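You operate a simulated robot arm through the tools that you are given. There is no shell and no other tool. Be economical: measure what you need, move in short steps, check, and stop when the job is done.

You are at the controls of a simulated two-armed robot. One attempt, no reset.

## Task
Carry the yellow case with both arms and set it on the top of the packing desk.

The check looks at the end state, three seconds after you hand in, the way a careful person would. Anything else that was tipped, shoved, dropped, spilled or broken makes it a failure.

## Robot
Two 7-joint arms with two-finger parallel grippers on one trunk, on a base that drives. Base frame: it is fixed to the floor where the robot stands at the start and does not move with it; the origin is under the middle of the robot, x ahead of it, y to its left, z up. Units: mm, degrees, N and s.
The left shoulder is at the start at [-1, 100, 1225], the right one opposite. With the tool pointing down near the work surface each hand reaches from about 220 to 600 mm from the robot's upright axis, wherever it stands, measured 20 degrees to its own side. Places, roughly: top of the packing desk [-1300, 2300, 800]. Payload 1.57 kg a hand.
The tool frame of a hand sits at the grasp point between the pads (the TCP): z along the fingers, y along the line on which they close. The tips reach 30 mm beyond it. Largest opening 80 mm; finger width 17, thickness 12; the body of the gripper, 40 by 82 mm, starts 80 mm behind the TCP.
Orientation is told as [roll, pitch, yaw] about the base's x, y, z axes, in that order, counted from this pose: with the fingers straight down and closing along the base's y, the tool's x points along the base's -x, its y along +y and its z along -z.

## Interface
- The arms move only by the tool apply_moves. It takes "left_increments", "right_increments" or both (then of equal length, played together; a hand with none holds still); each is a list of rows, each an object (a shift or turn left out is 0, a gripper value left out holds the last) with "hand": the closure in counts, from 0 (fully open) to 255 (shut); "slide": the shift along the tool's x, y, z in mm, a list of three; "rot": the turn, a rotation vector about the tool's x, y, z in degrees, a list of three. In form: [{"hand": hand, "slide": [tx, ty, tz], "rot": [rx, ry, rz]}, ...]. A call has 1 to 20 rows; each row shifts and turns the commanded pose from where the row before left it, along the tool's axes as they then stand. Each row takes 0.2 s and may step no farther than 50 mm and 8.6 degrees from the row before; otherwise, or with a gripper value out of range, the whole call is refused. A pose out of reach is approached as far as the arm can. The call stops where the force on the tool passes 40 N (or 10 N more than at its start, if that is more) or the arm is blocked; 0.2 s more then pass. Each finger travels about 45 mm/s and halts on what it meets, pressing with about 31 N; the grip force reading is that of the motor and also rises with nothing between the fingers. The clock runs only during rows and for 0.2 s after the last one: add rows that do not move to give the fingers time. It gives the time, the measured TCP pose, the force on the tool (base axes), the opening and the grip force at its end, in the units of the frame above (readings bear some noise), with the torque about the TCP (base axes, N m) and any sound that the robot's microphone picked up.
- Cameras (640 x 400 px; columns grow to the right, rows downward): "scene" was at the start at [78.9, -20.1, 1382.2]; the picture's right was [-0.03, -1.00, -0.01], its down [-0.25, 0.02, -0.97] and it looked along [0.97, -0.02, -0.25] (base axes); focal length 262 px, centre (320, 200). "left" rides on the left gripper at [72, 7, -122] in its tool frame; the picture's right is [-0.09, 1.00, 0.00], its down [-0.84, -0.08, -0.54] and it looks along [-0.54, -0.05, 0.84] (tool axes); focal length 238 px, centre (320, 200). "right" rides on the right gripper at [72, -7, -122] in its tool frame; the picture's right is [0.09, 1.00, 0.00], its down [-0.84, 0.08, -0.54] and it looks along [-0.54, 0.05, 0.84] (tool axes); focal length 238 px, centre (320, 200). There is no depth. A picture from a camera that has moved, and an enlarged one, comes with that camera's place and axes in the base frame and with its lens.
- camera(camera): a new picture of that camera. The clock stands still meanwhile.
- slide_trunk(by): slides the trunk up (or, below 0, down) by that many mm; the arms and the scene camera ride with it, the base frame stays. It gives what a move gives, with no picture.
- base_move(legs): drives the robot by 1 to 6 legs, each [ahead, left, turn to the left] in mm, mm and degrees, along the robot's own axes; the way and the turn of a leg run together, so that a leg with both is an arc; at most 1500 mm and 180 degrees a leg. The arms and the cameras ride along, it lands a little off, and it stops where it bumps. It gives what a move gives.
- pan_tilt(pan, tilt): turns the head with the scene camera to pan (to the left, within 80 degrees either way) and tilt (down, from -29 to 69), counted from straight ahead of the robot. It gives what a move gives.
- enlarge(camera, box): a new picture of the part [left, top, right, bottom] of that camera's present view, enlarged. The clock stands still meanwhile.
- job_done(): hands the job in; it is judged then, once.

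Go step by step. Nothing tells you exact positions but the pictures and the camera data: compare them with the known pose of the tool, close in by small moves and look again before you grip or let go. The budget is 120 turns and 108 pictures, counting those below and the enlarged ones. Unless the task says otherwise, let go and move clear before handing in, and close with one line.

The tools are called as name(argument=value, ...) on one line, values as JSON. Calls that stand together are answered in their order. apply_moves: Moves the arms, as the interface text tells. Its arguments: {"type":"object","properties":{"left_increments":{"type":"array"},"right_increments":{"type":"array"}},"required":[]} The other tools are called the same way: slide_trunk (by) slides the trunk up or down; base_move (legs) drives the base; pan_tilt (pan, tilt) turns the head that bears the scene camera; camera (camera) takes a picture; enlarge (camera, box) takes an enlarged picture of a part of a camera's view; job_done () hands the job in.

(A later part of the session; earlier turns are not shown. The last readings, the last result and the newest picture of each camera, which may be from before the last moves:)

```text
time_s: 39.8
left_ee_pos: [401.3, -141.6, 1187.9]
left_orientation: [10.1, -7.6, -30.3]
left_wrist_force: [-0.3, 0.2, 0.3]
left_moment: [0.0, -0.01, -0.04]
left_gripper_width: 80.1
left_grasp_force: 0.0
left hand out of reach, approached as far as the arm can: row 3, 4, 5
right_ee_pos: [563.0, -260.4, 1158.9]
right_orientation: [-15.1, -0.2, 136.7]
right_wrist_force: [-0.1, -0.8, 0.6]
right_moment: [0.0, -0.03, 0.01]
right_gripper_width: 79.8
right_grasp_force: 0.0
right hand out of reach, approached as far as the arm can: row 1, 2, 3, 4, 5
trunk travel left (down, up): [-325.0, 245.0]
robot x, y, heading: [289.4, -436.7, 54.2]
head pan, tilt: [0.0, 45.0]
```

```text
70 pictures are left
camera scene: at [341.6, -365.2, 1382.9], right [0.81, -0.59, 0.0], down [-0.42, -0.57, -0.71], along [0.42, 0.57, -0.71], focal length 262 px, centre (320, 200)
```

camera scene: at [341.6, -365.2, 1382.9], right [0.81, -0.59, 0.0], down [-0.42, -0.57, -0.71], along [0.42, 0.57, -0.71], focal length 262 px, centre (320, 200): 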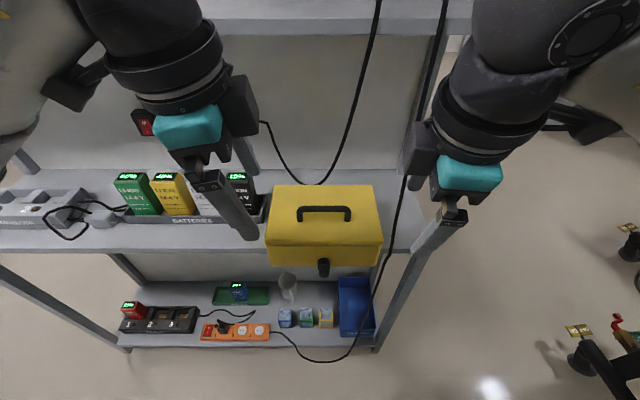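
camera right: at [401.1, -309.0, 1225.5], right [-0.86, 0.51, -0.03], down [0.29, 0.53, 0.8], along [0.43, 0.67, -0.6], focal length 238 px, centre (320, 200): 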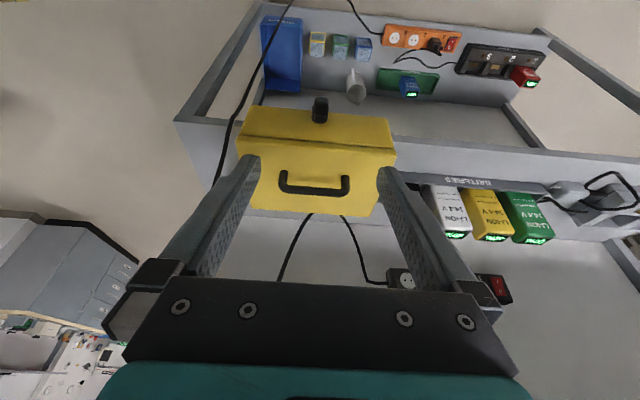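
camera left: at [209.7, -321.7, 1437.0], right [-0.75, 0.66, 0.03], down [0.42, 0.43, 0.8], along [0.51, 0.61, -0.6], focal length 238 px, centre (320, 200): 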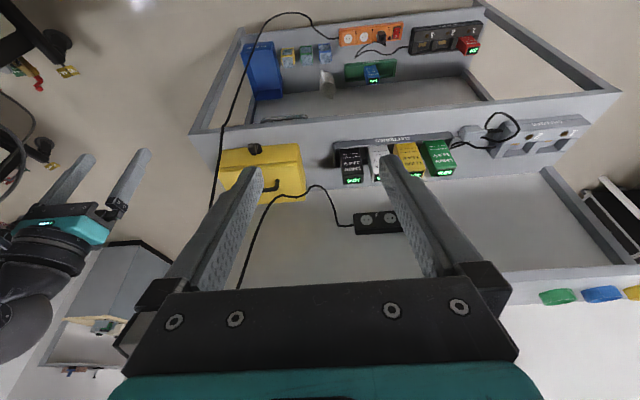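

With yaw 90° the arms run out of reach, so I change the grasp. Both hands will point forward and grip the two upright legs of the handle, closing sideways under the bar; first I back off 150 mm and turn the hands back.

base_move(legs=[[-150, 0, 0]])

apply_moves(left_increments=[{"rot": [5.5, 3, 0]}, {"rot": [5.5, 3, 0]}, {"rot": [0, 0, -8.1]}, {"rot": [0, 0, -8.1]}, {"rot": [0, 0, -8.1]}, {"rot": [0, 0, -8.1]}, {"rot": [0, 0, -8.1]}, {"rot": [0, 0, -8.1]}, {"rot": [0, 0, -8.1]}, {"rot": [0, 0, -8.1]}, {"rot": [0, 0, -8.1]}, {}], right_increments=[{"rot": [-7.5, 0, 0]}, {"rot": [-7.5, 0, 0]}, {"rot": [0, 0, 7.9]}, {"rot": [0, 0, 7.9]}, {"rot": [0, 0, 7.9]}, {"rot": [0, 0, 7.9]}, {"rot": [0, 0, 7.9]}, {"rot": [0, 0, 7.9]}, {"rot": [0, 0, 7.9]}, {"rot": [0, 0, 7.9]}, {"rot": [0, 0, 7.9]}, {}])

```text
time_s: 41.1
left_ee_pos: [312.5, -263.0, 1187.4]
left_orientation: [10.1, -7.6, -30.3]
left_wrist_force: [-0.3, -0.1, 0.4]
left_moment: [0.02, 0.0, 0.0]
left_gripper_width: 79.9
left_grasp_force: 0.0
right_ee_pos: [473.7, -383.6, 1159.1]
right_orientation: [-15.0, -0.3, 136.7]
right_wrist_force: [0.3, 0.0, 0.0]
right_moment: [0.0, -0.03, 0.01]
right_gripper_width: 80.0
right_grasp_force: 0.1
trunk travel left (down, up): [-325.0, 245.0]
robot x, y, heading: [199.8, -558.2, 54.1]
head pan, tilt: [0.0, 45.0]
```

```text
time_s: 43.7
left_ee_pos: [312.1, -273.4, 1187.9]
left_orientation: [-1.9, 0.6, 43.1]
left_wrist_force: [0.0, -0.1, 0.4]
left_moment: [0.02, 0.04, 0.0]
left_gripper_width: 80.0
left_grasp_force: 0.0
left hand out of reach, approached as far as the arm can: row 1, 2
right_ee_pos: [429.0, -346.9, 1162.4]
right_orientation: [0.2, -0.1, 65.5]
right_wrist_force: [-1.6, -1.1, -0.1]
right_moment: [-0.03, -0.03, 0.02]
right_gripper_width: 79.9
right_grasp_force: 0.0
right hand out of reach, approached as far as the arm can: row 1
trunk travel left (down, up): [-325.0, 245.0]
robot x, y, heading: [201.8, -560.2, 54.0]
head pan, tilt: [0.0, 45.0]
```

Both hands are upright again. Now I send them forward and apart, then pitch the fingers forward 70°.

apply_moves(left_increments=[{"slide": [-35.4, 14.5, 0]}, {"slide": [-35.4, 14.5, 0]}, {"slide": [-35.4, 14.5, 0]}, {"slide": [-35.4, 14.5, 0]}, {"rot": [0, -7.8, 0]}, {"rot": [0, -7.8, 0]}, {"rot": [0, -7.8, 0]}, {"rot": [0, -7.8, 0]}, {"rot": [0, -7.8, 0]}, {"rot": [0, -7.8, 0]}, {"rot": [0, -7.8, 0]}, {"rot": [0, -7.8, 0]}, {"rot": [0, -7.8, 0]}, {}], right_increments=[{"slide": [-34.3, -19.8, 0]}, {"slide": [-34.3, -19.8, 0]}, {"slide": [-34.3, -19.8, 0]}, {"slide": [-34.3, -19.8, 0]}, {"rot": [0, -7.8, 0]}, {"rot": [0, -7.8, 0]}, {"rot": [0, -7.8, 0]}, {"rot": [0, -7.8, 0]}, {"rot": [0, -7.8, 0]}, {"rot": [0, -7.8, 0]}, {"rot": [0, -7.8, 0]}, {"rot": [0, -7.8, 0]}, {"rot": [0, -7.8, 0]}, {}])

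camera(camera="scene")

camera(camera="left")

camera(camera="right")

```text
time_s: 46.7
left_ee_pos: [376.6, -133.2, 1185.3]
left_orientation: [-5.5, -69.7, 48.1]
left_wrist_force: [0.2, -0.2, -0.1]
left_moment: [0.0, 0.0, 0.02]
left_gripper_width: 80.2
left_grasp_force: 0.0
right_ee_pos: [557.7, -254.2, 1162.8]
right_orientation: [0.4, -66.4, 65.2]
right_wrist_force: [0.8, 0.2, 0.4]
right_moment: [0.02, 0.02, 0.02]
right_gripper_width: 80.0
right_grasp_force: 0.1
right hand out of reach, approached as far as the arm can: row 13
trunk travel left (down, up): [-325.0, 245.0]
robot x, y, heading: [203.1, -556.4, 54.1]
head pan, tilt: [0.0, 45.0]
```

```text
69 pictures are left
camera scene: at [253.9, -486.4, 1382.9], right [0.81, -0.59, 0.0], down [-0.41, -0.57, -0.71], along [0.41, 0.57, -0.71], focal length 262 px, centre (320, 200)
```

scene: 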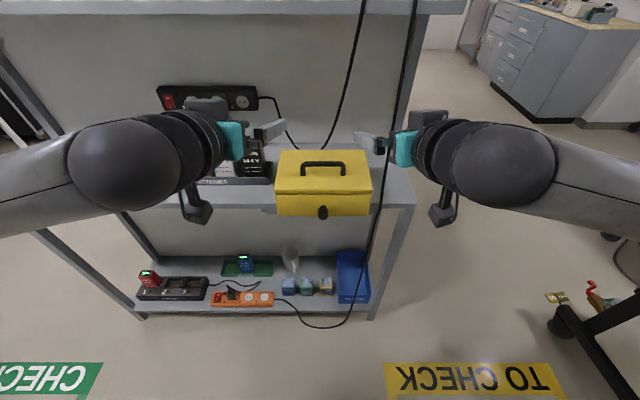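

```text
68 pictures are left
camera left: at [270.5, -224.1, 1160.0], right [-0.66, 0.75, 0.05], down [-0.13, -0.18, 0.97], along [0.74, 0.63, 0.22], focal length 238 px, centre (320, 200)
```

left: 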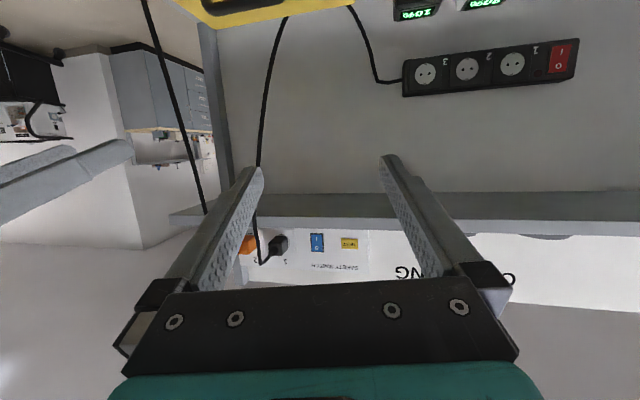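

```text
67 pictures are left
camera right: at [506.2, -386.6, 1144.8], right [-0.92, 0.38, -0.08], down [-0.13, -0.12, 0.98], along [0.36, 0.92, 0.16], focal length 238 px, centre (320, 200)
```

right: 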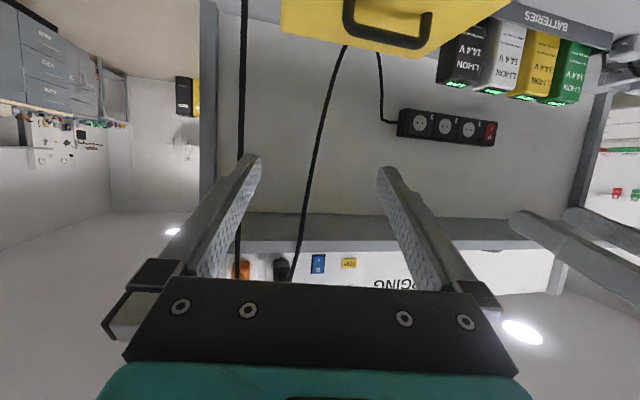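

Good: both hands point forward with their cameras slung below. I lower the trunk by 150 mm to bring them near handle height while still short of the case.

slide_trunk(by=-150)

pan_tilt(pan=0, tilt=30)

enlarge(camera="scene", box=[220, 120, 420, 260])

camera(camera="right")

camera(camera="left")

```text
time_s: 48.5
left_ee_pos: [377.4, -133.9, 1034.7]
left_orientation: [-5.4, -69.7, 48.1]
left_wrist_force: [1.1, -0.1, -0.4]
left_moment: [-0.01, 0.0, -0.02]
left_gripper_width: 80.2
left_grasp_force: 0.1
right_ee_pos: [556.4, -254.4, 1013.1]
right_orientation: [0.3, -66.3, 65.1]
right_wrist_force: [-0.6, 0.2, 0.5]
right_moment: [-0.01, 0.0, 0.0]
right_gripper_width: 80.0
right_grasp_force: 0.0
trunk travel left (down, up): [-175.0, 395.0]
robot x, y, heading: [201.0, -556.5, 54.1]
head pan, tilt: [0.0, 45.0]
```

```text
time_s: 49.2
left_ee_pos: [376.7, -134.8, 1034.6]
left_orientation: [-5.4, -69.7, 48.0]
left_wrist_force: [0.2, -0.2, 0.3]
left_moment: [0.0, -0.01, 0.01]
left_gripper_width: 80.0
left_grasp_force: 0.0
right_ee_pos: [557.9, -254.9, 1013.2]
right_orientation: [0.5, -66.4, 65.2]
right_wrist_force: [-0.2, -0.2, 0.4]
right_moment: [-0.01, 0.01, -0.04]
right_gripper_width: 80.0
right_grasp_force: 0.1
trunk travel left (down, up): [-175.0, 395.0]
robot x, y, heading: [198.6, -558.9, 54.0]
head pan, tilt: [0.0, 30.0]
```

```text
2.86 times, centred on (320, 190) of scene
camera zoom: at [259.1, -478.9, 1255.4], right [0.81, -0.59, 0.0], down [-0.29, -0.41, -0.87], along [0.51, 0.7, -0.5], focal length 749 px, centre (320, 229)
```

zoom: 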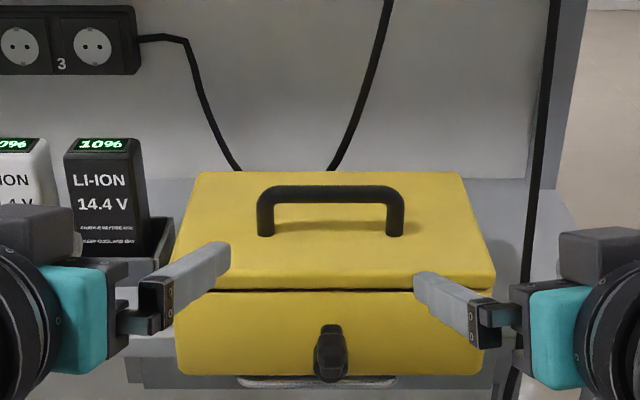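

```text
65 pictures are left
camera right: at [506.1, -386.4, 995.0], right [-0.92, 0.38, -0.08], down [-0.13, -0.12, 0.98], along [0.36, 0.92, 0.16], focal length 238 px, centre (320, 200)
```

right: 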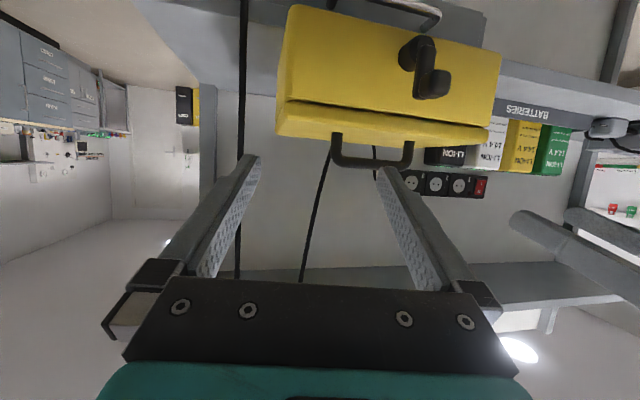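

```text
64 pictures are left
camera left: at [270.5, -223.9, 1010.2], right [-0.66, 0.75, 0.05], down [-0.13, -0.18, 0.97], along [0.74, 0.63, 0.22], focal length 238 px, centre (320, 200)
```

left: 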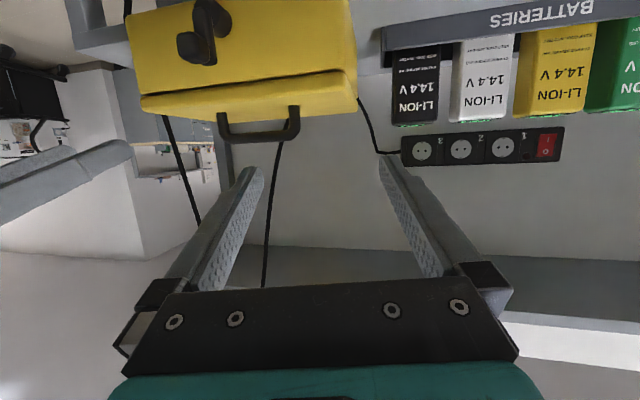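

The handle legs triangulate to (521, -48) and (597, -110), with the lid at z 961 and the underside of the bar at z 986, so the 17 mm fingers fit under it. I level the hands, half-close them and move to a waypoint 70 mm short of the legs.

apply_moves(left_increments=[{"rot": [0, -5, 0], "hand": 96}, {"rot": [0, -5, 0]}, {"slide": [14, -10.7, 27.3]}, {"slide": [14, -10.7, 27.3]}, {"slide": [14, -10.7, 27.3]}, {}], right_increments=[{"rot": [0, -6.5, 0], "hand": 96}, {"rot": [0, -6.5, 0]}, {"slide": [7.9, 7.6, 20.4]}, {"slide": [7.9, 7.6, 20.4]}, {"slide": [7.9, 7.6, 20.4]}, {}])

enlarge(camera="scene", box=[220, 120, 420, 260])

camera(camera="right")

camera(camera="left")

```text
time_s: 50.6
left_ee_pos: [378.0, -138.9, 1046.2]
left_orientation: [-7.8, -73.4, 46.5]
left_wrist_force: [-0.6, -0.1, -1.0]
left_moment: [0.02, 0.03, -0.03]
left_gripper_width: 49.8
left_grasp_force: 0.1
left hand out of reach, approached as far as the arm can: row 1, 2, 3, 4, 5
right_ee_pos: [565.2, -232.1, 991.3]
right_orientation: [0.5, -66.1, 65.2]
right_wrist_force: [0.1, -0.1, 0.3]
right_moment: [-0.04, -0.03, -0.01]
right_gripper_width: 49.7
right_grasp_force: 0.0
right hand out of reach, approached as far as the arm can: row 1, 2, 4, 5
trunk travel left (down, up): [-175.0, 395.0]
robot x, y, heading: [202.4, -558.8, 54.4]
head pan, tilt: [0.0, 30.0]
```

```text
2.86 times, centred on (320, 190) of scene
camera zoom: at [259.1, -478.9, 1255.5], right [0.81, -0.59, 0.0], down [-0.29, -0.4, -0.87], along [0.51, 0.7, -0.5], focal length 749 px, centre (320, 229)
```

zoom: 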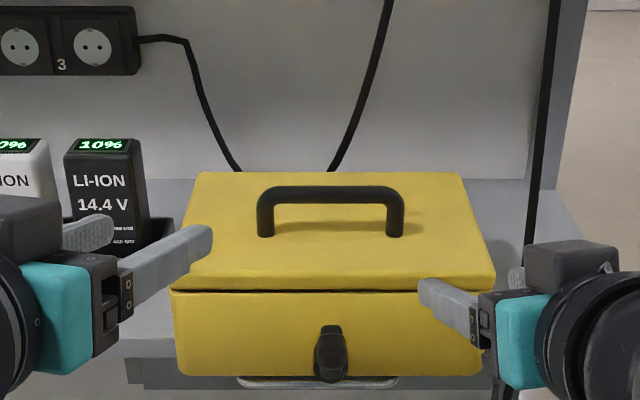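

```text
62 pictures are left
camera right: at [513.0, -364.1, 975.4], right [-0.92, 0.38, -0.08], down [-0.13, -0.11, 0.99], along [0.36, 0.92, 0.15], focal length 238 px, centre (320, 200)
```

right: 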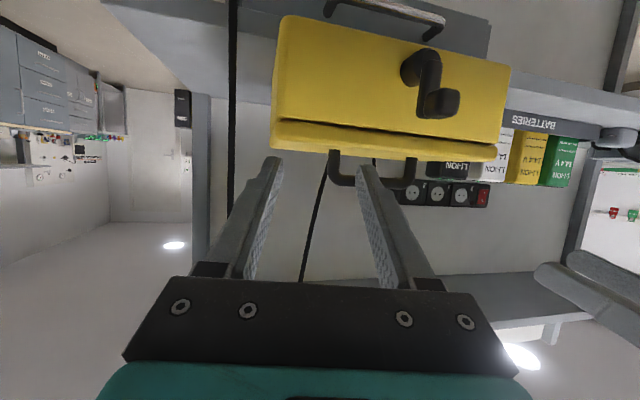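

```text
61 pictures are left
camera left: at [267.9, -219.3, 1012.3], right [-0.61, 0.79, 0.05], down [-0.19, -0.21, 0.96], along [0.77, 0.57, 0.28], focal length 238 px, centre (320, 200)
```

left: 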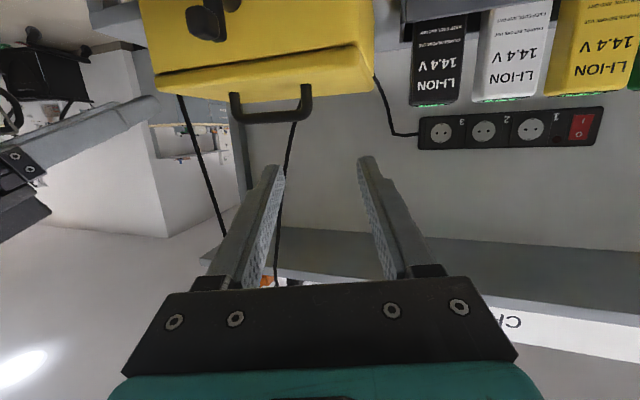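

The wrists are near their limits this close, so I back the base 100 mm, toe the hands in more so the forearms line up better, and reach forward again.

base_move(legs=[[-100, 0, 0]])

apply_moves(left_increments=[{"rot": [5, 0, 0]}, {"rot": [5, 0, 0]}, {"slide": [3.3, 11.4, 35.9]}, {"slide": [3.3, 11.4, 35.9]}, {"slide": [3.3, 11.4, 35.9]}, {"slide": [3.3, 11.4, 35.9]}, {"slide": [3.3, 11.4, 35.9]}, {}], right_increments=[{"rot": [-7, 0, 0]}, {"rot": [-7, 0, 0]}, {"slide": [-7.6, -10.9, 23.6]}, {"slide": [-7.6, -10.9, 23.6]}, {"slide": [-7.6, -10.9, 23.6]}, {"slide": [-7.6, -10.9, 23.6]}, {"slide": [-7.6, -10.9, 23.6]}, {}])

camera(camera="scene")

camera(camera="right")

camera(camera="left")

```text
time_s: 51.8
left_ee_pos: [319.3, -219.3, 1046.9]
left_orientation: [-7.7, -73.4, 46.4]
left_wrist_force: [-0.1, -0.1, 0.3]
left_moment: [-0.01, 0.0, 0.02]
left_gripper_width: 49.8
left_grasp_force: 0.1
right_ee_pos: [506.5, -314.3, 992.5]
right_orientation: [0.6, -66.0, 65.2]
right_wrist_force: [-0.3, -0.1, -0.4]
right_moment: [-0.01, 0.02, 0.0]
right_gripper_width: 49.8
right_grasp_force: 0.1
trunk travel left (down, up): [-175.0, 395.0]
robot x, y, heading: [140.3, -634.4, 54.1]
head pan, tilt: [0.0, 30.0]
```

```text
time_s: 53.6
left_ee_pos: [442.2, -92.0, 977.7]
left_orientation: [-17.9, -73.7, 46.3]
left_wrist_force: [0.7, 1.9, 3.8]
left_moment: [0.18, -0.04, -0.02]
left_gripper_width: 50.7
left_grasp_force: 0.4
right_ee_pos: [581.2, -203.7, 975.6]
right_orientation: [14.5, -66.0, 65.2]
right_wrist_force: [0.0, -0.4, -0.6]
right_moment: [0.0, 0.0, 0.01]
right_gripper_width: 50.1
right_grasp_force: 0.1
trunk travel left (down, up): [-175.0, 395.0]
robot x, y, heading: [138.7, -638.0, 54.0]
head pan, tilt: [0.0, 30.0]
```

```text
60 pictures are left
camera scene: at [200.2, -560.2, 1255.5], right [0.81, -0.59, 0.0], down [-0.29, -0.4, -0.87], along [0.51, 0.7, -0.5], focal length 262 px, centre (320, 200)
```

scene: 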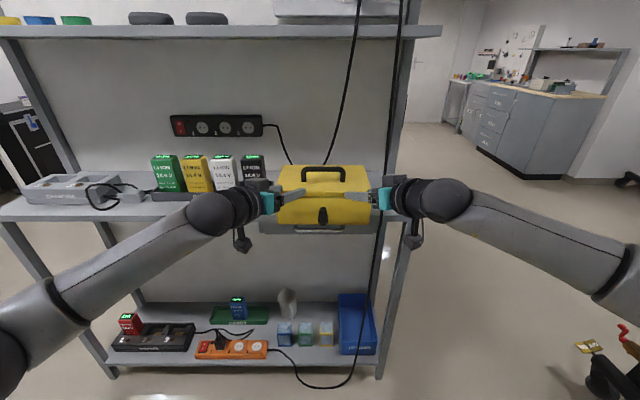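

```text
59 pictures are left
camera right: at [559.3, -343.0, 956.1], right [-0.99, 0.16, 0.02], down [-0.01, -0.17, 0.99], along [0.16, 0.97, 0.17], focal length 238 px, centre (320, 200)
```

right: 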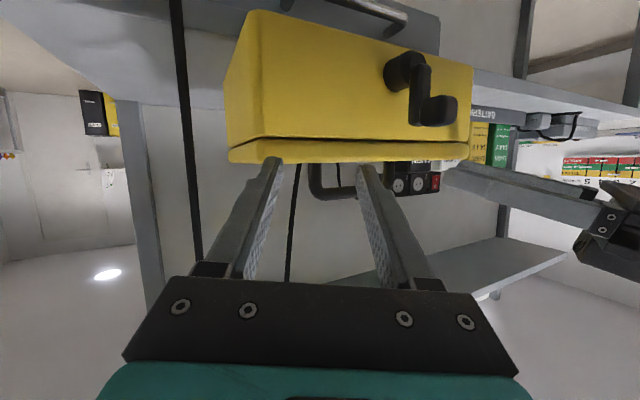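

```text
58 pictures are left
camera left: at [321.0, -156.2, 941.3], right [-0.47, 0.88, 0.0], down [-0.26, -0.14, 0.96], along [0.85, 0.44, 0.3], focal length 238 px, centre (320, 200)
```

left: 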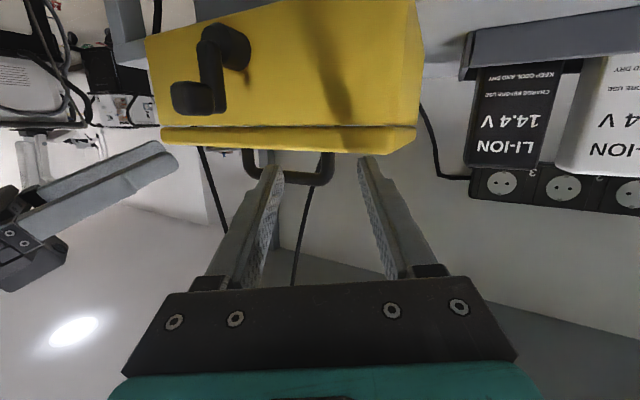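

Both hands reached the waypoint. The left tip is lightly touching the lid edge, so I raise both a little, level the pitch to about 10° and remove the roll.

apply_moves(left_increments=[{"slide": [-9, 0, -3]}, {"rot": [0, -5, 5]}, {}], right_increments=[{"slide": [-9, 0, -3]}, {"rot": [0, -6.5, -5]}, {"rot": [0, -6.5, 0]}])

enlarge(camera="scene", box=[240, 130, 400, 250])

camera(camera="right")

camera(camera="left")

```text
time_s: 54.4
left_ee_pos: [440.7, -92.5, 985.8]
left_orientation: [-0.7, -79.2, 28.8]
left_wrist_force: [-0.1, -1.0, 0.1]
left_moment: [0.01, 0.01, 0.02]
left_gripper_width: 50.0
left_grasp_force: 0.1
right_ee_pos: [584.8, -203.4, 983.9]
right_orientation: [6.1, -79.7, 74.2]
right_wrist_force: [0.5, 0.1, 0.3]
right_moment: [0.0, 0.02, -0.02]
right_gripper_width: 49.9
right_grasp_force: 0.2
trunk travel left (down, up): [-175.0, 395.0]
robot x, y, heading: [145.4, -638.4, 54.2]
head pan, tilt: [0.0, 30.0]
```

```text
3.33 times, centred on (320, 190) of scene
camera zoom: at [200.3, -560.2, 1255.5], right [0.81, -0.59, 0.0], down [-0.29, -0.4, -0.87], along [0.51, 0.7, -0.5], focal length 874 px, centre (320, 233)
```

zoom: 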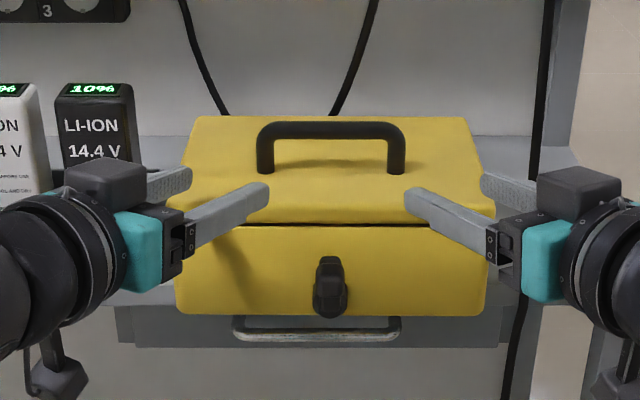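

```text
56 pictures are left
camera right: at [567.3, -336.1, 934.3], right [-0.99, 0.15, -0.07], down [-0.13, -0.37, 0.92], along [0.12, 0.92, 0.38], focal length 238 px, centre (320, 200)
```

right: 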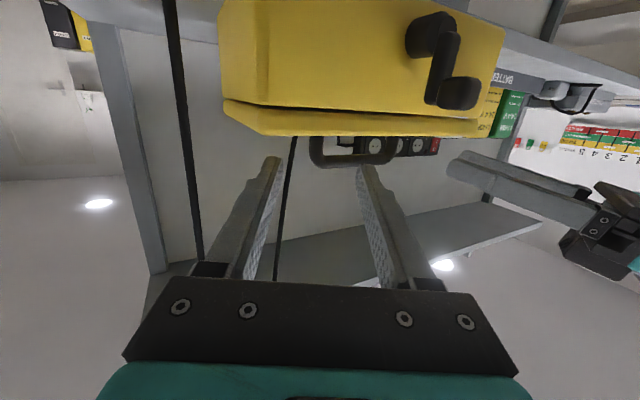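

```text
55 pictures are left
camera left: at [319.9, -148.9, 938.7], right [-0.45, 0.89, 0.09], down [-0.3, -0.24, 0.92], along [0.84, 0.39, 0.37], focal length 238 px, centre (320, 200)
```

left: 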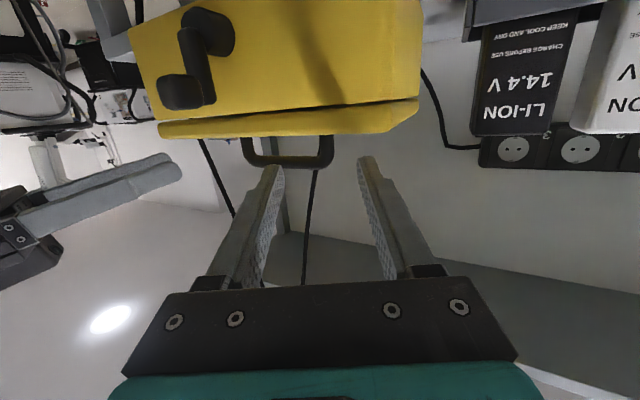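

The leg positions are consistent across cameras (left 521, -46; right 602, -108). I raise the hands slightly and slide in about 45 mm, then check.

apply_moves(left_increments=[{"slide": [-6, 3.8, 0]}, {"slide": [0, 0, 15]}, {"slide": [0, 0, 15]}, {"slide": [0, 0, 15]}, {}], right_increments=[{"slide": [-8, -1.5, 0]}, {"slide": [0, 0, 15]}, {"slide": [0, 0, 15]}, {"slide": [0, 0, 15]}, {}])

enlarge(camera="scene", box=[260, 140, 380, 230])

enlarge(camera="right", box=[220, 90, 440, 230])

enlarge(camera="left", box=[220, 90, 440, 230])

```text
time_s: 55.6
left_ee_pos: [479.4, -66.9, 984.1]
left_orientation: [-0.7, -79.2, 28.8]
left_wrist_force: [-0.4, 0.1, -0.2]
left_moment: [-0.03, -0.02, 0.0]
left_gripper_width: 49.7
left_grasp_force: 0.1
right_ee_pos: [592.7, -158.8, 982.7]
right_orientation: [6.5, -79.7, 73.8]
right_wrist_force: [-0.4, 0.7, -0.8]
right_moment: [-0.02, 0.02, -0.02]
right_gripper_width: 49.6
right_grasp_force: 0.0
trunk travel left (down, up): [-175.0, 395.0]
robot x, y, heading: [140.7, -640.1, 53.9]
head pan, tilt: [0.0, 30.0]
```

```text
4.44 times, centred on (320, 185) of scene
camera zoom: at [200.3, -560.1, 1255.5], right [0.81, -0.59, 0.0], down [-0.29, -0.4, -0.87], along [0.51, 0.7, -0.5], focal length 1166 px, centre (320, 267)
```

zoom: 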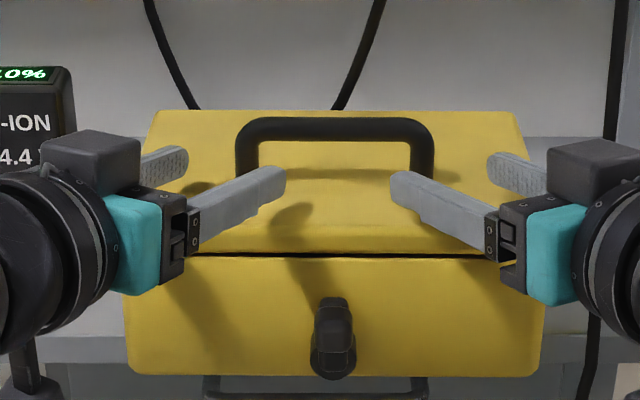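

```text
2.86 times, centred on (330, 160) of right
camera zoom: at [576.3, -291.0, 933.6], right [-0.99, 0.15, -0.07], down [-0.12, -0.37, 0.92], along [0.12, 0.92, 0.38], focal length 681 px, centre (291, 314)
```

zoom: 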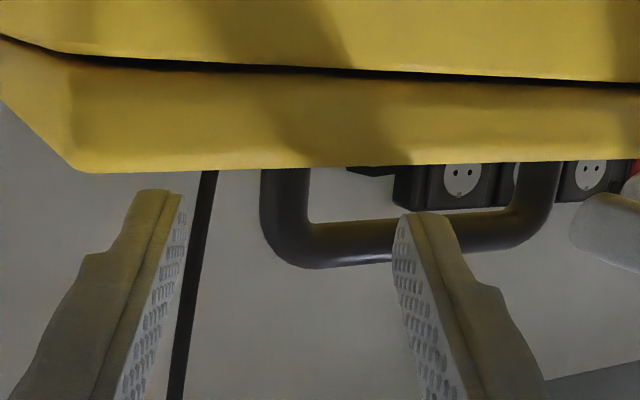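

```text
2.86 times, centred on (330, 160) of left
camera zoom: at [358.2, -123.3, 936.6], right [-0.45, 0.89, 0.09], down [-0.3, -0.24, 0.92], along [0.84, 0.39, 0.37], focal length 681 px, centre (291, 314)
```

zoom: 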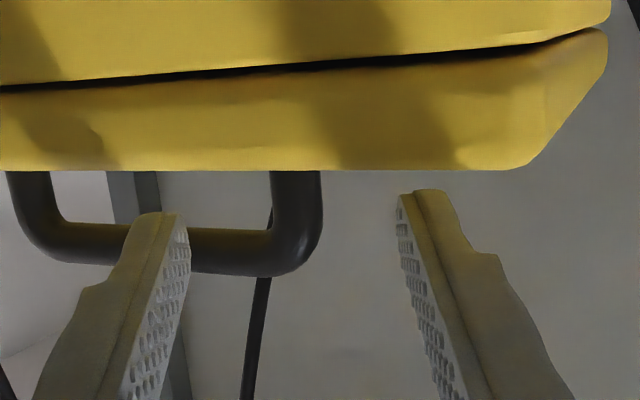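

The alignment is good: each leg is centred between its fingers and the gap under the bar is about z 957–982. I lower 4 mm and slide in the rest.

apply_moves(left_increments=[{"slide": [3.5, 1, 0]}, {"slide": [0, 0, 10]}, {"slide": [0, 0, 10]}, {"slide": [0, 0, 10]}, {}], right_increments=[{"slide": [3, 1, 0]}, {"slide": [0, 0, 12]}, {"slide": [0, 0, 11]}, {"slide": [0, 0, 11]}, {}])

enlarge(camera="scene", box=[260, 140, 380, 230])

enlarge(camera="right", box=[220, 90, 440, 230])

enlarge(camera="left", box=[220, 90, 440, 230])

```text
time_s: 56.8
left_ee_pos: [505.0, -52.4, 974.9]
left_orientation: [-0.9, -79.2, 28.9]
left_wrist_force: [0.3, -0.1, -0.2]
left_moment: [0.03, 0.0, -0.01]
left_gripper_width: 50.0
left_grasp_force: 0.1
right_ee_pos: [597.0, -124.6, 973.5]
right_orientation: [6.5, -79.8, 73.9]
right_wrist_force: [0.0, 0.2, -0.1]
right_moment: [0.03, 0.04, -0.01]
right_gripper_width: 49.8
right_grasp_force: 0.0
trunk travel left (down, up): [-175.0, 395.0]
robot x, y, heading: [140.4, -640.9, 53.9]
head pan, tilt: [0.0, 30.0]
```

```text
4.44 times, centred on (320, 185) of scene
camera zoom: at [200.3, -560.1, 1255.5], right [0.81, -0.59, 0.0], down [-0.29, -0.4, -0.87], along [0.51, 0.7, -0.5], focal length 1166 px, centre (320, 267)
```

zoom: 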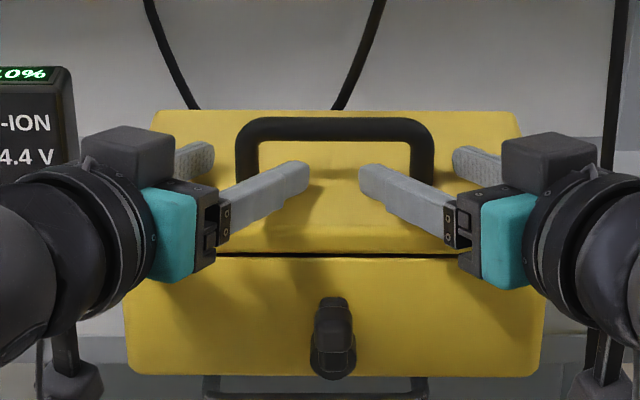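

```text
2.86 times, centred on (330, 160) of right
camera zoom: at [580.5, -258.4, 924.5], right [-0.99, 0.15, -0.07], down [-0.12, -0.37, 0.92], along [0.12, 0.92, 0.38], focal length 681 px, centre (291, 314)
```

zoom: 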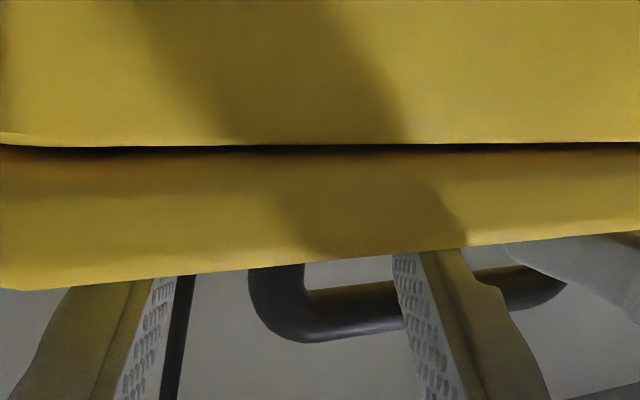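

```text
2.86 times, centred on (330, 160) of left
camera zoom: at [383.7, -109.2, 927.4], right [-0.45, 0.89, 0.09], down [-0.3, -0.24, 0.92], along [0.84, 0.39, 0.37], focal length 681 px, centre (291, 314)
```

zoom: 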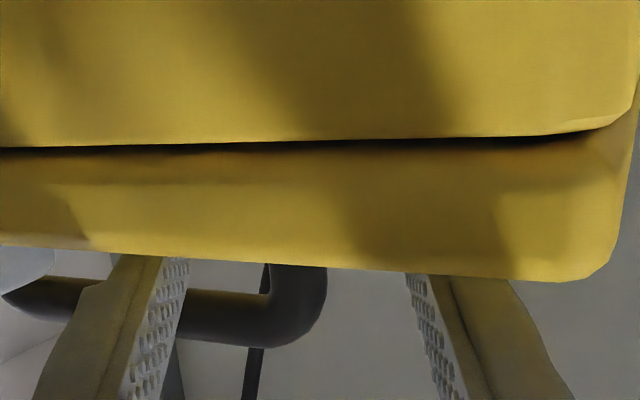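

No contact forces; both fork around the legs. Close both grippers.

apply_moves(left_increments=[{"hand": 255}, {}, {}, {}, {}, {}], right_increments=[{"hand": 255}, {}, {}, {}, {}, {}])

enlarge(camera="scene", box=[260, 140, 380, 230])

```text
time_s: 58.2
left_ee_pos: [503.8, -52.8, 974.8]
left_orientation: [-0.2, -79.1, 28.4]
left_wrist_force: [-6.9, 2.3, 0.2]
left_moment: [0.63, 0.11, 0.02]
left_gripper_width: 14.0
left_grasp_force: 30.3
right_ee_pos: [598.4, -127.5, 974.4]
right_orientation: [5.9, -79.7, 74.2]
right_wrist_force: [8.8, -3.7, 0.9]
right_moment: [-0.11, -0.6, -0.31]
right_gripper_width: 13.6
right_grasp_force: 29.6
trunk travel left (down, up): [-175.0, 395.0]
robot x, y, heading: [145.9, -638.0, 54.1]
head pan, tilt: [0.0, 30.0]
```

```text
4.44 times, centred on (320, 185) of scene
camera zoom: at [200.5, -560.5, 1255.5], right [0.81, -0.59, 0.0], down [-0.29, -0.4, -0.87], along [0.51, 0.7, -0.5], focal length 1166 px, centre (320, 267)
```

zoom: 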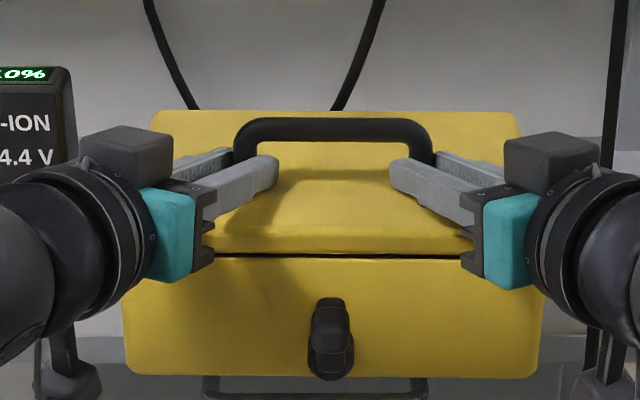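

Both legs are gripped (about 14 mm, 30 N). I lift 15 mm with the trunk and read the load.

slide_trunk(by=15)

camera(camera="scene")

```text
time_s: 58.8
left_ee_pos: [503.3, -49.8, 987.9]
left_orientation: [-0.5, -78.9, 29.0]
left_wrist_force: [-6.4, 6.1, -4.0]
left_moment: [0.3, 0.76, 0.27]
left_gripper_width: 14.2
left_grasp_force: 30.1
right_ee_pos: [598.9, -124.9, 987.1]
right_orientation: [6.3, -79.4, 73.8]
right_wrist_force: [7.6, -6.6, -5.9]
right_moment: [-0.64, -0.47, -0.23]
right_gripper_width: 13.6
right_grasp_force: 30.3
trunk travel left (down, up): [-190.0, 380.0]
robot x, y, heading: [142.4, -638.1, 53.9]
head pan, tilt: [0.0, 30.0]
```

```text
47 pictures are left
camera scene: at [201.1, -559.0, 1270.3], right [0.81, -0.59, 0.0], down [-0.29, -0.41, -0.87], along [0.51, 0.7, -0.5], focal length 262 px, centre (320, 200)
```

scene: 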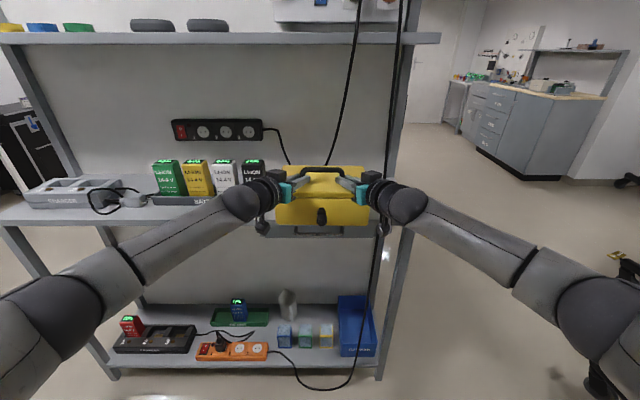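

The load is building evenly; the back edge may still be resting. I lift 25 mm more.

slide_trunk(by=25)

enlarge(camera="scene", box=[230, 140, 410, 275])

```text
time_s: 59.5
left_ee_pos: [504.1, -51.0, 1014.3]
left_orientation: [-0.7, -78.9, 29.0]
left_wrist_force: [-7.7, 8.0, -5.2]
left_moment: [0.25, 0.68, 0.37]
left_gripper_width: 14.4
left_grasp_force: 30.9
right_ee_pos: [600.8, -125.3, 1013.5]
right_orientation: [6.3, -79.3, 73.8]
right_wrist_force: [8.4, -7.6, -5.1]
right_moment: [-0.64, -0.47, -0.25]
right_gripper_width: 13.9
right_grasp_force: 30.8
trunk travel left (down, up): [-215.0, 355.0]
robot x, y, heading: [142.2, -640.2, 54.0]
head pan, tilt: [0.0, 30.0]
```

```text
2.96 times, centred on (320, 208) of scene
camera zoom: at [201.1, -559.1, 1295.4], right [0.81, -0.59, 0.0], down [-0.29, -0.41, -0.87], along [0.51, 0.7, -0.5], focal length 777 px, centre (320, 178)
```

zoom: 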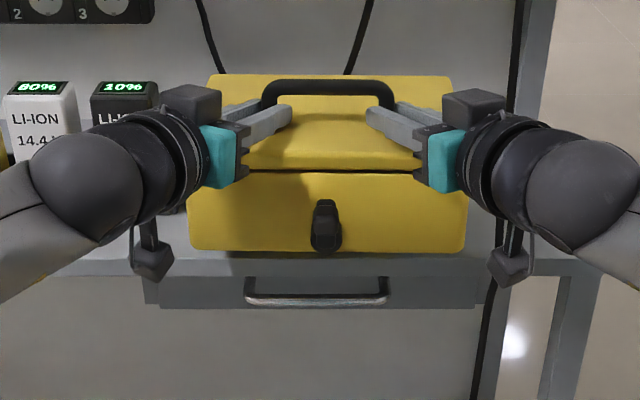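

The total load is only about 10 N and the case hangs level and steady, clear of the bench. I back out 200 mm and look to the left to plan the route.

base_move(legs=[[-200, 0, 0]])

camera(camera="scene")

pan_tilt(pan=75, tilt=22)

camera(camera="scene")

```text
time_s: 61.1
left_ee_pos: [386.8, -211.3, 1013.5]
left_orientation: [-0.6, -79.0, 28.9]
left_wrist_force: [-9.8, 6.7, -4.7]
left_moment: [0.26, 0.75, 0.29]
left_gripper_width: 14.1
left_grasp_force: 30.4
right_ee_pos: [482.0, -284.6, 1013.5]
right_orientation: [6.1, -79.5, 73.9]
right_wrist_force: [9.1, -7.0, -4.8]
right_moment: [-0.67, -0.46, -0.33]
right_gripper_width: 14.1
right_grasp_force: 30.3
trunk travel left (down, up): [-215.0, 355.0]
robot x, y, heading: [21.0, -800.7, 54.3]
head pan, tilt: [0.0, 30.0]
```

```text
45 pictures are left
camera scene: at [84.7, -719.4, 1295.4], right [0.81, -0.59, 0.0], down [-0.29, -0.41, -0.87], along [0.51, 0.7, -0.5], focal length 262 px, centre (320, 200)
```

scene: 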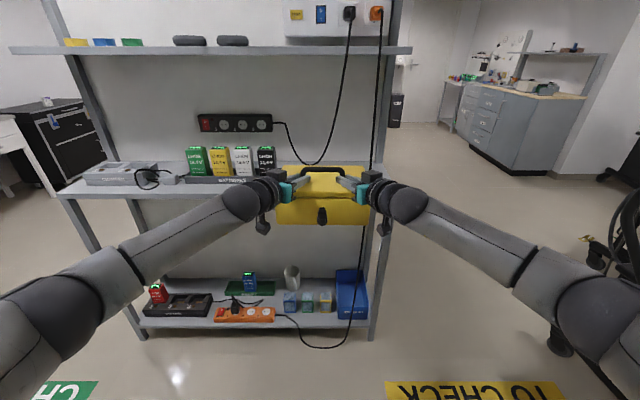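

```text
time_s: 62.6
left_ee_pos: [388.4, -211.1, 1013.3]
left_orientation: [-0.7, -78.9, 28.8]
left_wrist_force: [1.9, -0.9, -5.0]
left_moment: [0.2, 0.7, -0.03]
left_gripper_width: 13.7
left_grasp_force: 30.5
right_ee_pos: [482.8, -285.0, 1013.4]
right_orientation: [6.1, -79.5, 74.0]
right_wrist_force: [-2.1, 1.2, -4.4]
right_moment: [-0.58, -0.43, 0.0]
right_gripper_width: 13.7
right_grasp_force: 30.5
trunk travel left (down, up): [-215.0, 355.0]
robot x, y, heading: [26.1, -798.0, 54.0]
head pan, tilt: [75.0, 22.0]
```

```text
44 pictures are left
camera scene: at [-26.4, -720.0, 1308.2], right [0.78, 0.63, 0.0], down [0.24, -0.29, -0.93], along [-0.58, 0.72, -0.37], focal length 262 px, centre (320, 200)
```

scene: 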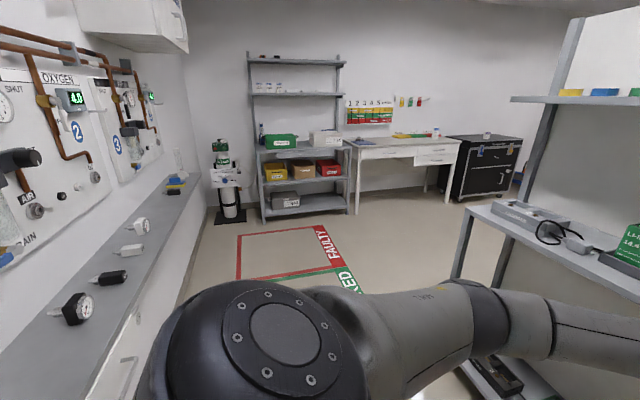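

The route is clear: sidestep left along the aisle past the bench's end, go forward, then turn left to face the desk. Leg 1 is the sidestep.

base_move(legs=[[50, 700, 0], [0, 800, 0]])

pan_tilt(pan=0, tilt=25)

camera(camera="scene")

pan_tilt(pan=55, tilt=25)

camera(camera="scene")

```text
time_s: 70.3
left_ee_pos: [-787.4, 711.6, 1013.2]
left_orientation: [-0.6, -79.0, 28.2]
left_wrist_force: [-0.3, 0.2, -5.5]
left_moment: [0.25, 0.63, -0.03]
left_gripper_width: 13.8
left_grasp_force: 30.2
right_ee_pos: [-692.7, 635.7, 1013.5]
right_orientation: [6.1, -79.4, 73.5]
right_wrist_force: [-0.5, 0.6, -4.7]
right_moment: [-0.61, -0.38, 0.02]
right_gripper_width: 13.8
right_grasp_force: 30.2
trunk travel left (down, up): [-215.0, 355.0]
robot x, y, heading: [-1155.6, 127.8, 53.2]
head pan, tilt: [75.0, 22.0]
```

```text
time_s: 71.8
left_ee_pos: [-786.1, 711.0, 1012.8]
left_orientation: [-0.5, -79.0, 28.3]
left_wrist_force: [1.3, -1.2, -5.0]
left_moment: [0.28, 0.64, -0.05]
left_gripper_width: 13.4
left_grasp_force: 30.4
right_ee_pos: [-692.6, 634.4, 1013.5]
right_orientation: [6.1, -79.5, 73.3]
right_wrist_force: [-0.9, 0.9, -4.7]
right_moment: [-0.58, -0.32, 0.03]
right_gripper_width: 13.4
right_grasp_force: 30.5
trunk travel left (down, up): [-215.0, 355.0]
robot x, y, heading: [-1154.5, 125.9, 53.3]
head pan, tilt: [0.0, 25.0]
```

```text
43 pictures are left
camera scene: at [-1093.9, 207.2, 1303.3], right [0.8, -0.6, 0.0], down [-0.25, -0.34, -0.91], along [0.54, 0.73, -0.42], focal length 262 px, centre (320, 200)
```

scene: 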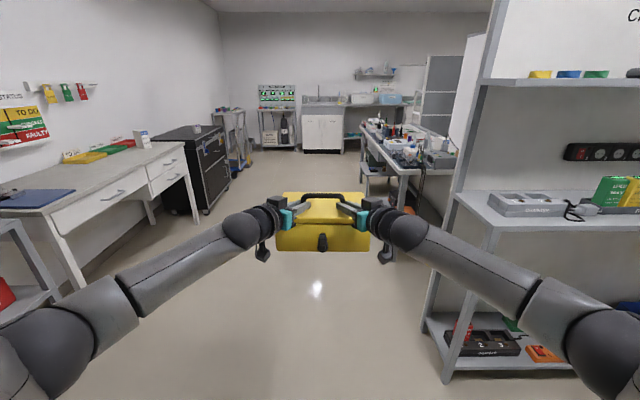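

```text
time_s: 73.0
left_ee_pos: [-787.2, 711.0, 1014.1]
left_orientation: [-0.5, -79.0, 28.2]
left_wrist_force: [2.1, -1.7, -5.7]
left_moment: [0.27, 0.62, -0.07]
left_gripper_width: 14.2
left_grasp_force: 30.6
right_ee_pos: [-693.3, 635.4, 1013.7]
right_orientation: [6.1, -79.5, 73.4]
right_wrist_force: [-1.7, 1.2, -3.9]
right_moment: [-0.59, -0.35, 0.04]
right_gripper_width: 13.8
right_grasp_force: 30.5
trunk travel left (down, up): [-215.0, 355.0]
robot x, y, heading: [-1158.1, 128.1, 53.3]
head pan, tilt: [55.0, 25.0]
```

```text
42 pictures are left
camera scene: at [-1177.8, 220.6, 1303.4], right [0.95, 0.32, 0.0], down [0.13, -0.4, -0.91], along [-0.29, 0.86, -0.42], focal length 262 px, centre (320, 200)
```

scene: 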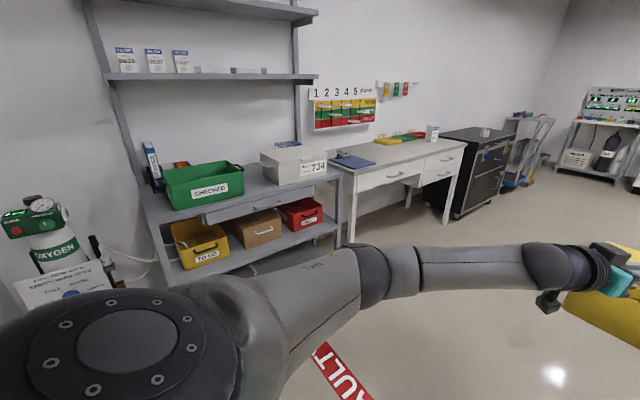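

The way is free: desk on the left, another table on the far right. I go forward 800 mm and turn left to face the desk.

base_move(legs=[[800, 0, 0], [0, 0, 45], [0, 0, 46]])

pan_tilt(pan=-20, tilt=25)

camera(camera="scene")

```text
time_s: 81.5
left_ee_pos: [-1266.8, 1125.5, 1013.0]
left_orientation: [-0.5, -79.0, 118.9]
left_wrist_force: [-2.2, -1.5, -5.3]
left_moment: [-0.62, 0.26, 0.01]
left_gripper_width: 13.6
left_grasp_force: 29.8
right_ee_pos: [-1191.6, 1221.4, 1012.4]
right_orientation: [6.0, -79.6, 164.1]
right_wrist_force: [1.5, 1.1, -2.8]
right_moment: [0.23, -0.51, -0.03]
right_gripper_width: 13.4
right_grasp_force: 30.6
trunk travel left (down, up): [-215.0, 355.0]
robot x, y, heading: [-679.8, 763.3, 144.0]
head pan, tilt: [55.0, 25.0]
```

```text
time_s: 82.9
left_ee_pos: [-1265.9, 1126.4, 1012.5]
left_orientation: [-0.4, -78.8, 118.8]
left_wrist_force: [1.0, 1.8, -5.9]
left_moment: [-0.58, 0.28, -0.04]
left_gripper_width: 13.8
left_grasp_force: 30.5
right_ee_pos: [-1192.2, 1221.2, 1012.7]
right_orientation: [6.0, -79.6, 164.1]
right_wrist_force: [-1.2, -1.1, -4.1]
right_moment: [0.25, -0.61, 0.04]
right_gripper_width: 13.6
right_grasp_force: 30.1
trunk travel left (down, up): [-215.0, 355.0]
robot x, y, heading: [-676.5, 761.5, 144.1]
head pan, tilt: [-20.0, 25.0]
```

```text
41 pictures are left
camera scene: at [-740.1, 844.4, 1303.3], right [0.83, 0.56, 0.0], down [0.24, -0.35, -0.91], along [-0.51, 0.75, -0.42], focal length 262 px, centre (320, 200)
```

scene: 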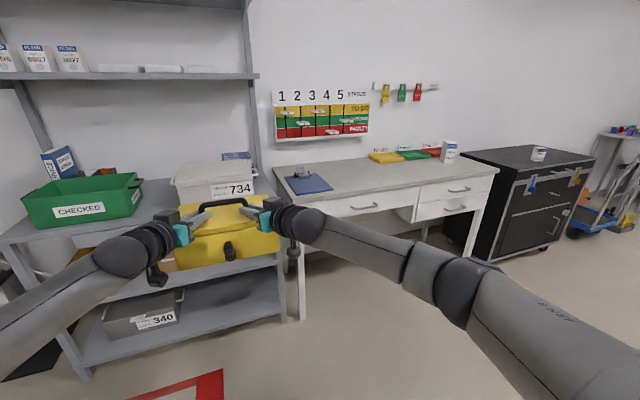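

The desk's front edge runs from about (-1396, 1675) to (-696, 2663), and the middle of its top is empty. I move right to line up with it, and slightly ahead.

base_move(legs=[[200, -907, 0]])

pan_tilt(pan=0, tilt=33)

camera(camera="scene")

```text
time_s: 87.8
left_ee_pos: [-884.2, 1986.9, 1013.2]
left_orientation: [-0.3, -78.9, 118.2]
left_wrist_force: [0.7, 1.1, -6.3]
left_moment: [-0.55, 0.27, -0.04]
left_gripper_width: 13.7
left_grasp_force: 30.2
right_ee_pos: [-808.9, 2081.6, 1012.2]
right_orientation: [6.0, -79.5, 163.7]
right_wrist_force: [-1.5, -0.9, -3.6]
right_moment: [0.21, -0.54, 0.08]
right_gripper_width: 13.6
right_grasp_force: 29.8
trunk travel left (down, up): [-215.0, 355.0]
robot x, y, heading: [-297.6, 1620.9, 143.5]
head pan, tilt: [-20.0, 25.0]
```

```text
time_s: 88.7
left_ee_pos: [-883.3, 1985.9, 1011.8]
left_orientation: [-0.2, -78.9, 118.3]
left_wrist_force: [0.6, 1.4, -5.4]
left_moment: [-0.56, 0.31, -0.04]
left_gripper_width: 13.6
left_grasp_force: 30.0
right_ee_pos: [-809.7, 2082.0, 1012.5]
right_orientation: [5.8, -79.3, 163.8]
right_wrist_force: [-0.6, -0.5, -4.8]
right_moment: [0.23, -0.62, 0.06]
right_gripper_width: 13.6
right_grasp_force: 30.5
trunk travel left (down, up): [-215.0, 355.0]
robot x, y, heading: [-299.1, 1626.3, 143.6]
head pan, tilt: [0.0, 33.0]
```

```text
40 pictures are left
camera scene: at [-380.2, 1677.5, 1290.7], right [0.59, 0.8, 0.0], down [0.44, -0.32, -0.84], along [-0.67, 0.5, -0.55], focal length 262 px, centre (320, 200)
```

scene: 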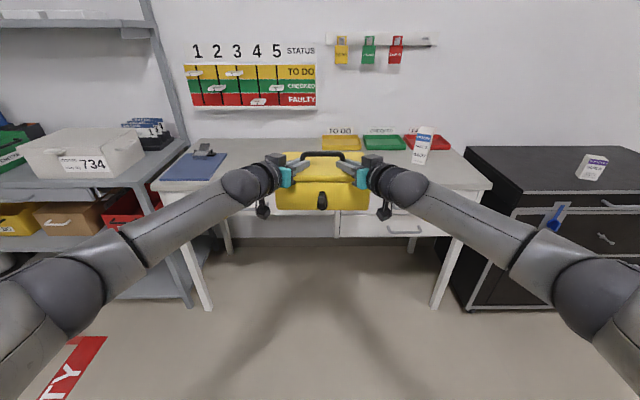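

I'm lined up with the middle of the desk; its edge is about 930 mm from my axis and the case bottom is well above the top. I drive ahead 370 mm so the case sits fully over the desk.

base_move(legs=[[370, 0, 0]])

camera(camera="scene")

camera(camera="left")

```text
time_s: 91.0
left_ee_pos: [-1182.1, 2204.4, 1012.3]
left_orientation: [-0.4, -79.0, 118.4]
left_wrist_force: [0.7, 1.1, -6.3]
left_moment: [-0.49, 0.25, -0.07]
left_gripper_width: 13.6
left_grasp_force: 30.0
right_ee_pos: [-1106.6, 2299.4, 1011.9]
right_orientation: [6.1, -79.5, 163.6]
right_wrist_force: [-0.5, 0.2, -3.6]
right_moment: [0.13, -0.58, 0.07]
right_gripper_width: 13.8
right_grasp_force: 30.3
trunk travel left (down, up): [-215.0, 355.0]
robot x, y, heading: [-598.4, 1838.3, 143.7]
head pan, tilt: [0.0, 33.0]
```

```text
39 pictures are left
camera scene: at [-677.4, 1895.7, 1290.6], right [0.59, 0.81, 0.0], down [0.44, -0.32, -0.84], along [-0.68, 0.5, -0.55], focal length 262 px, centre (320, 200)
```

scene: 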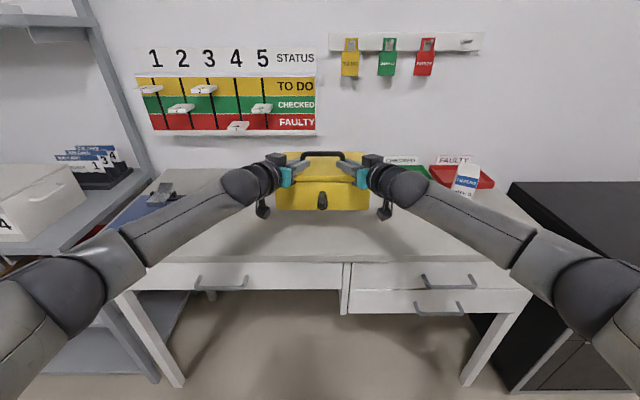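

```text
38 pictures are left
camera left: at [-1125.0, 2083.2, 965.4], right [-0.89, -0.45, 0.09], down [0.24, -0.29, 0.93], along [-0.39, 0.84, 0.37], focal length 238 px, centre (320, 200)
```

left: 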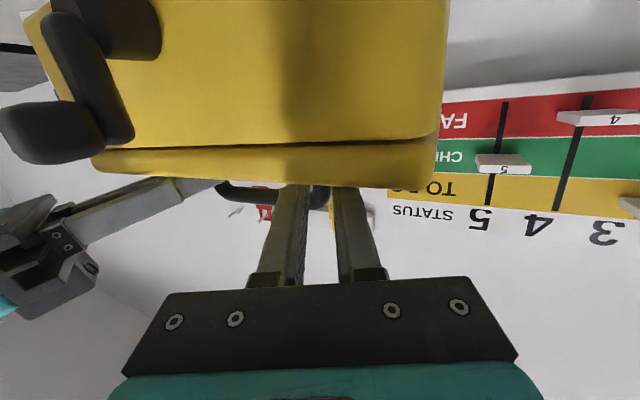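

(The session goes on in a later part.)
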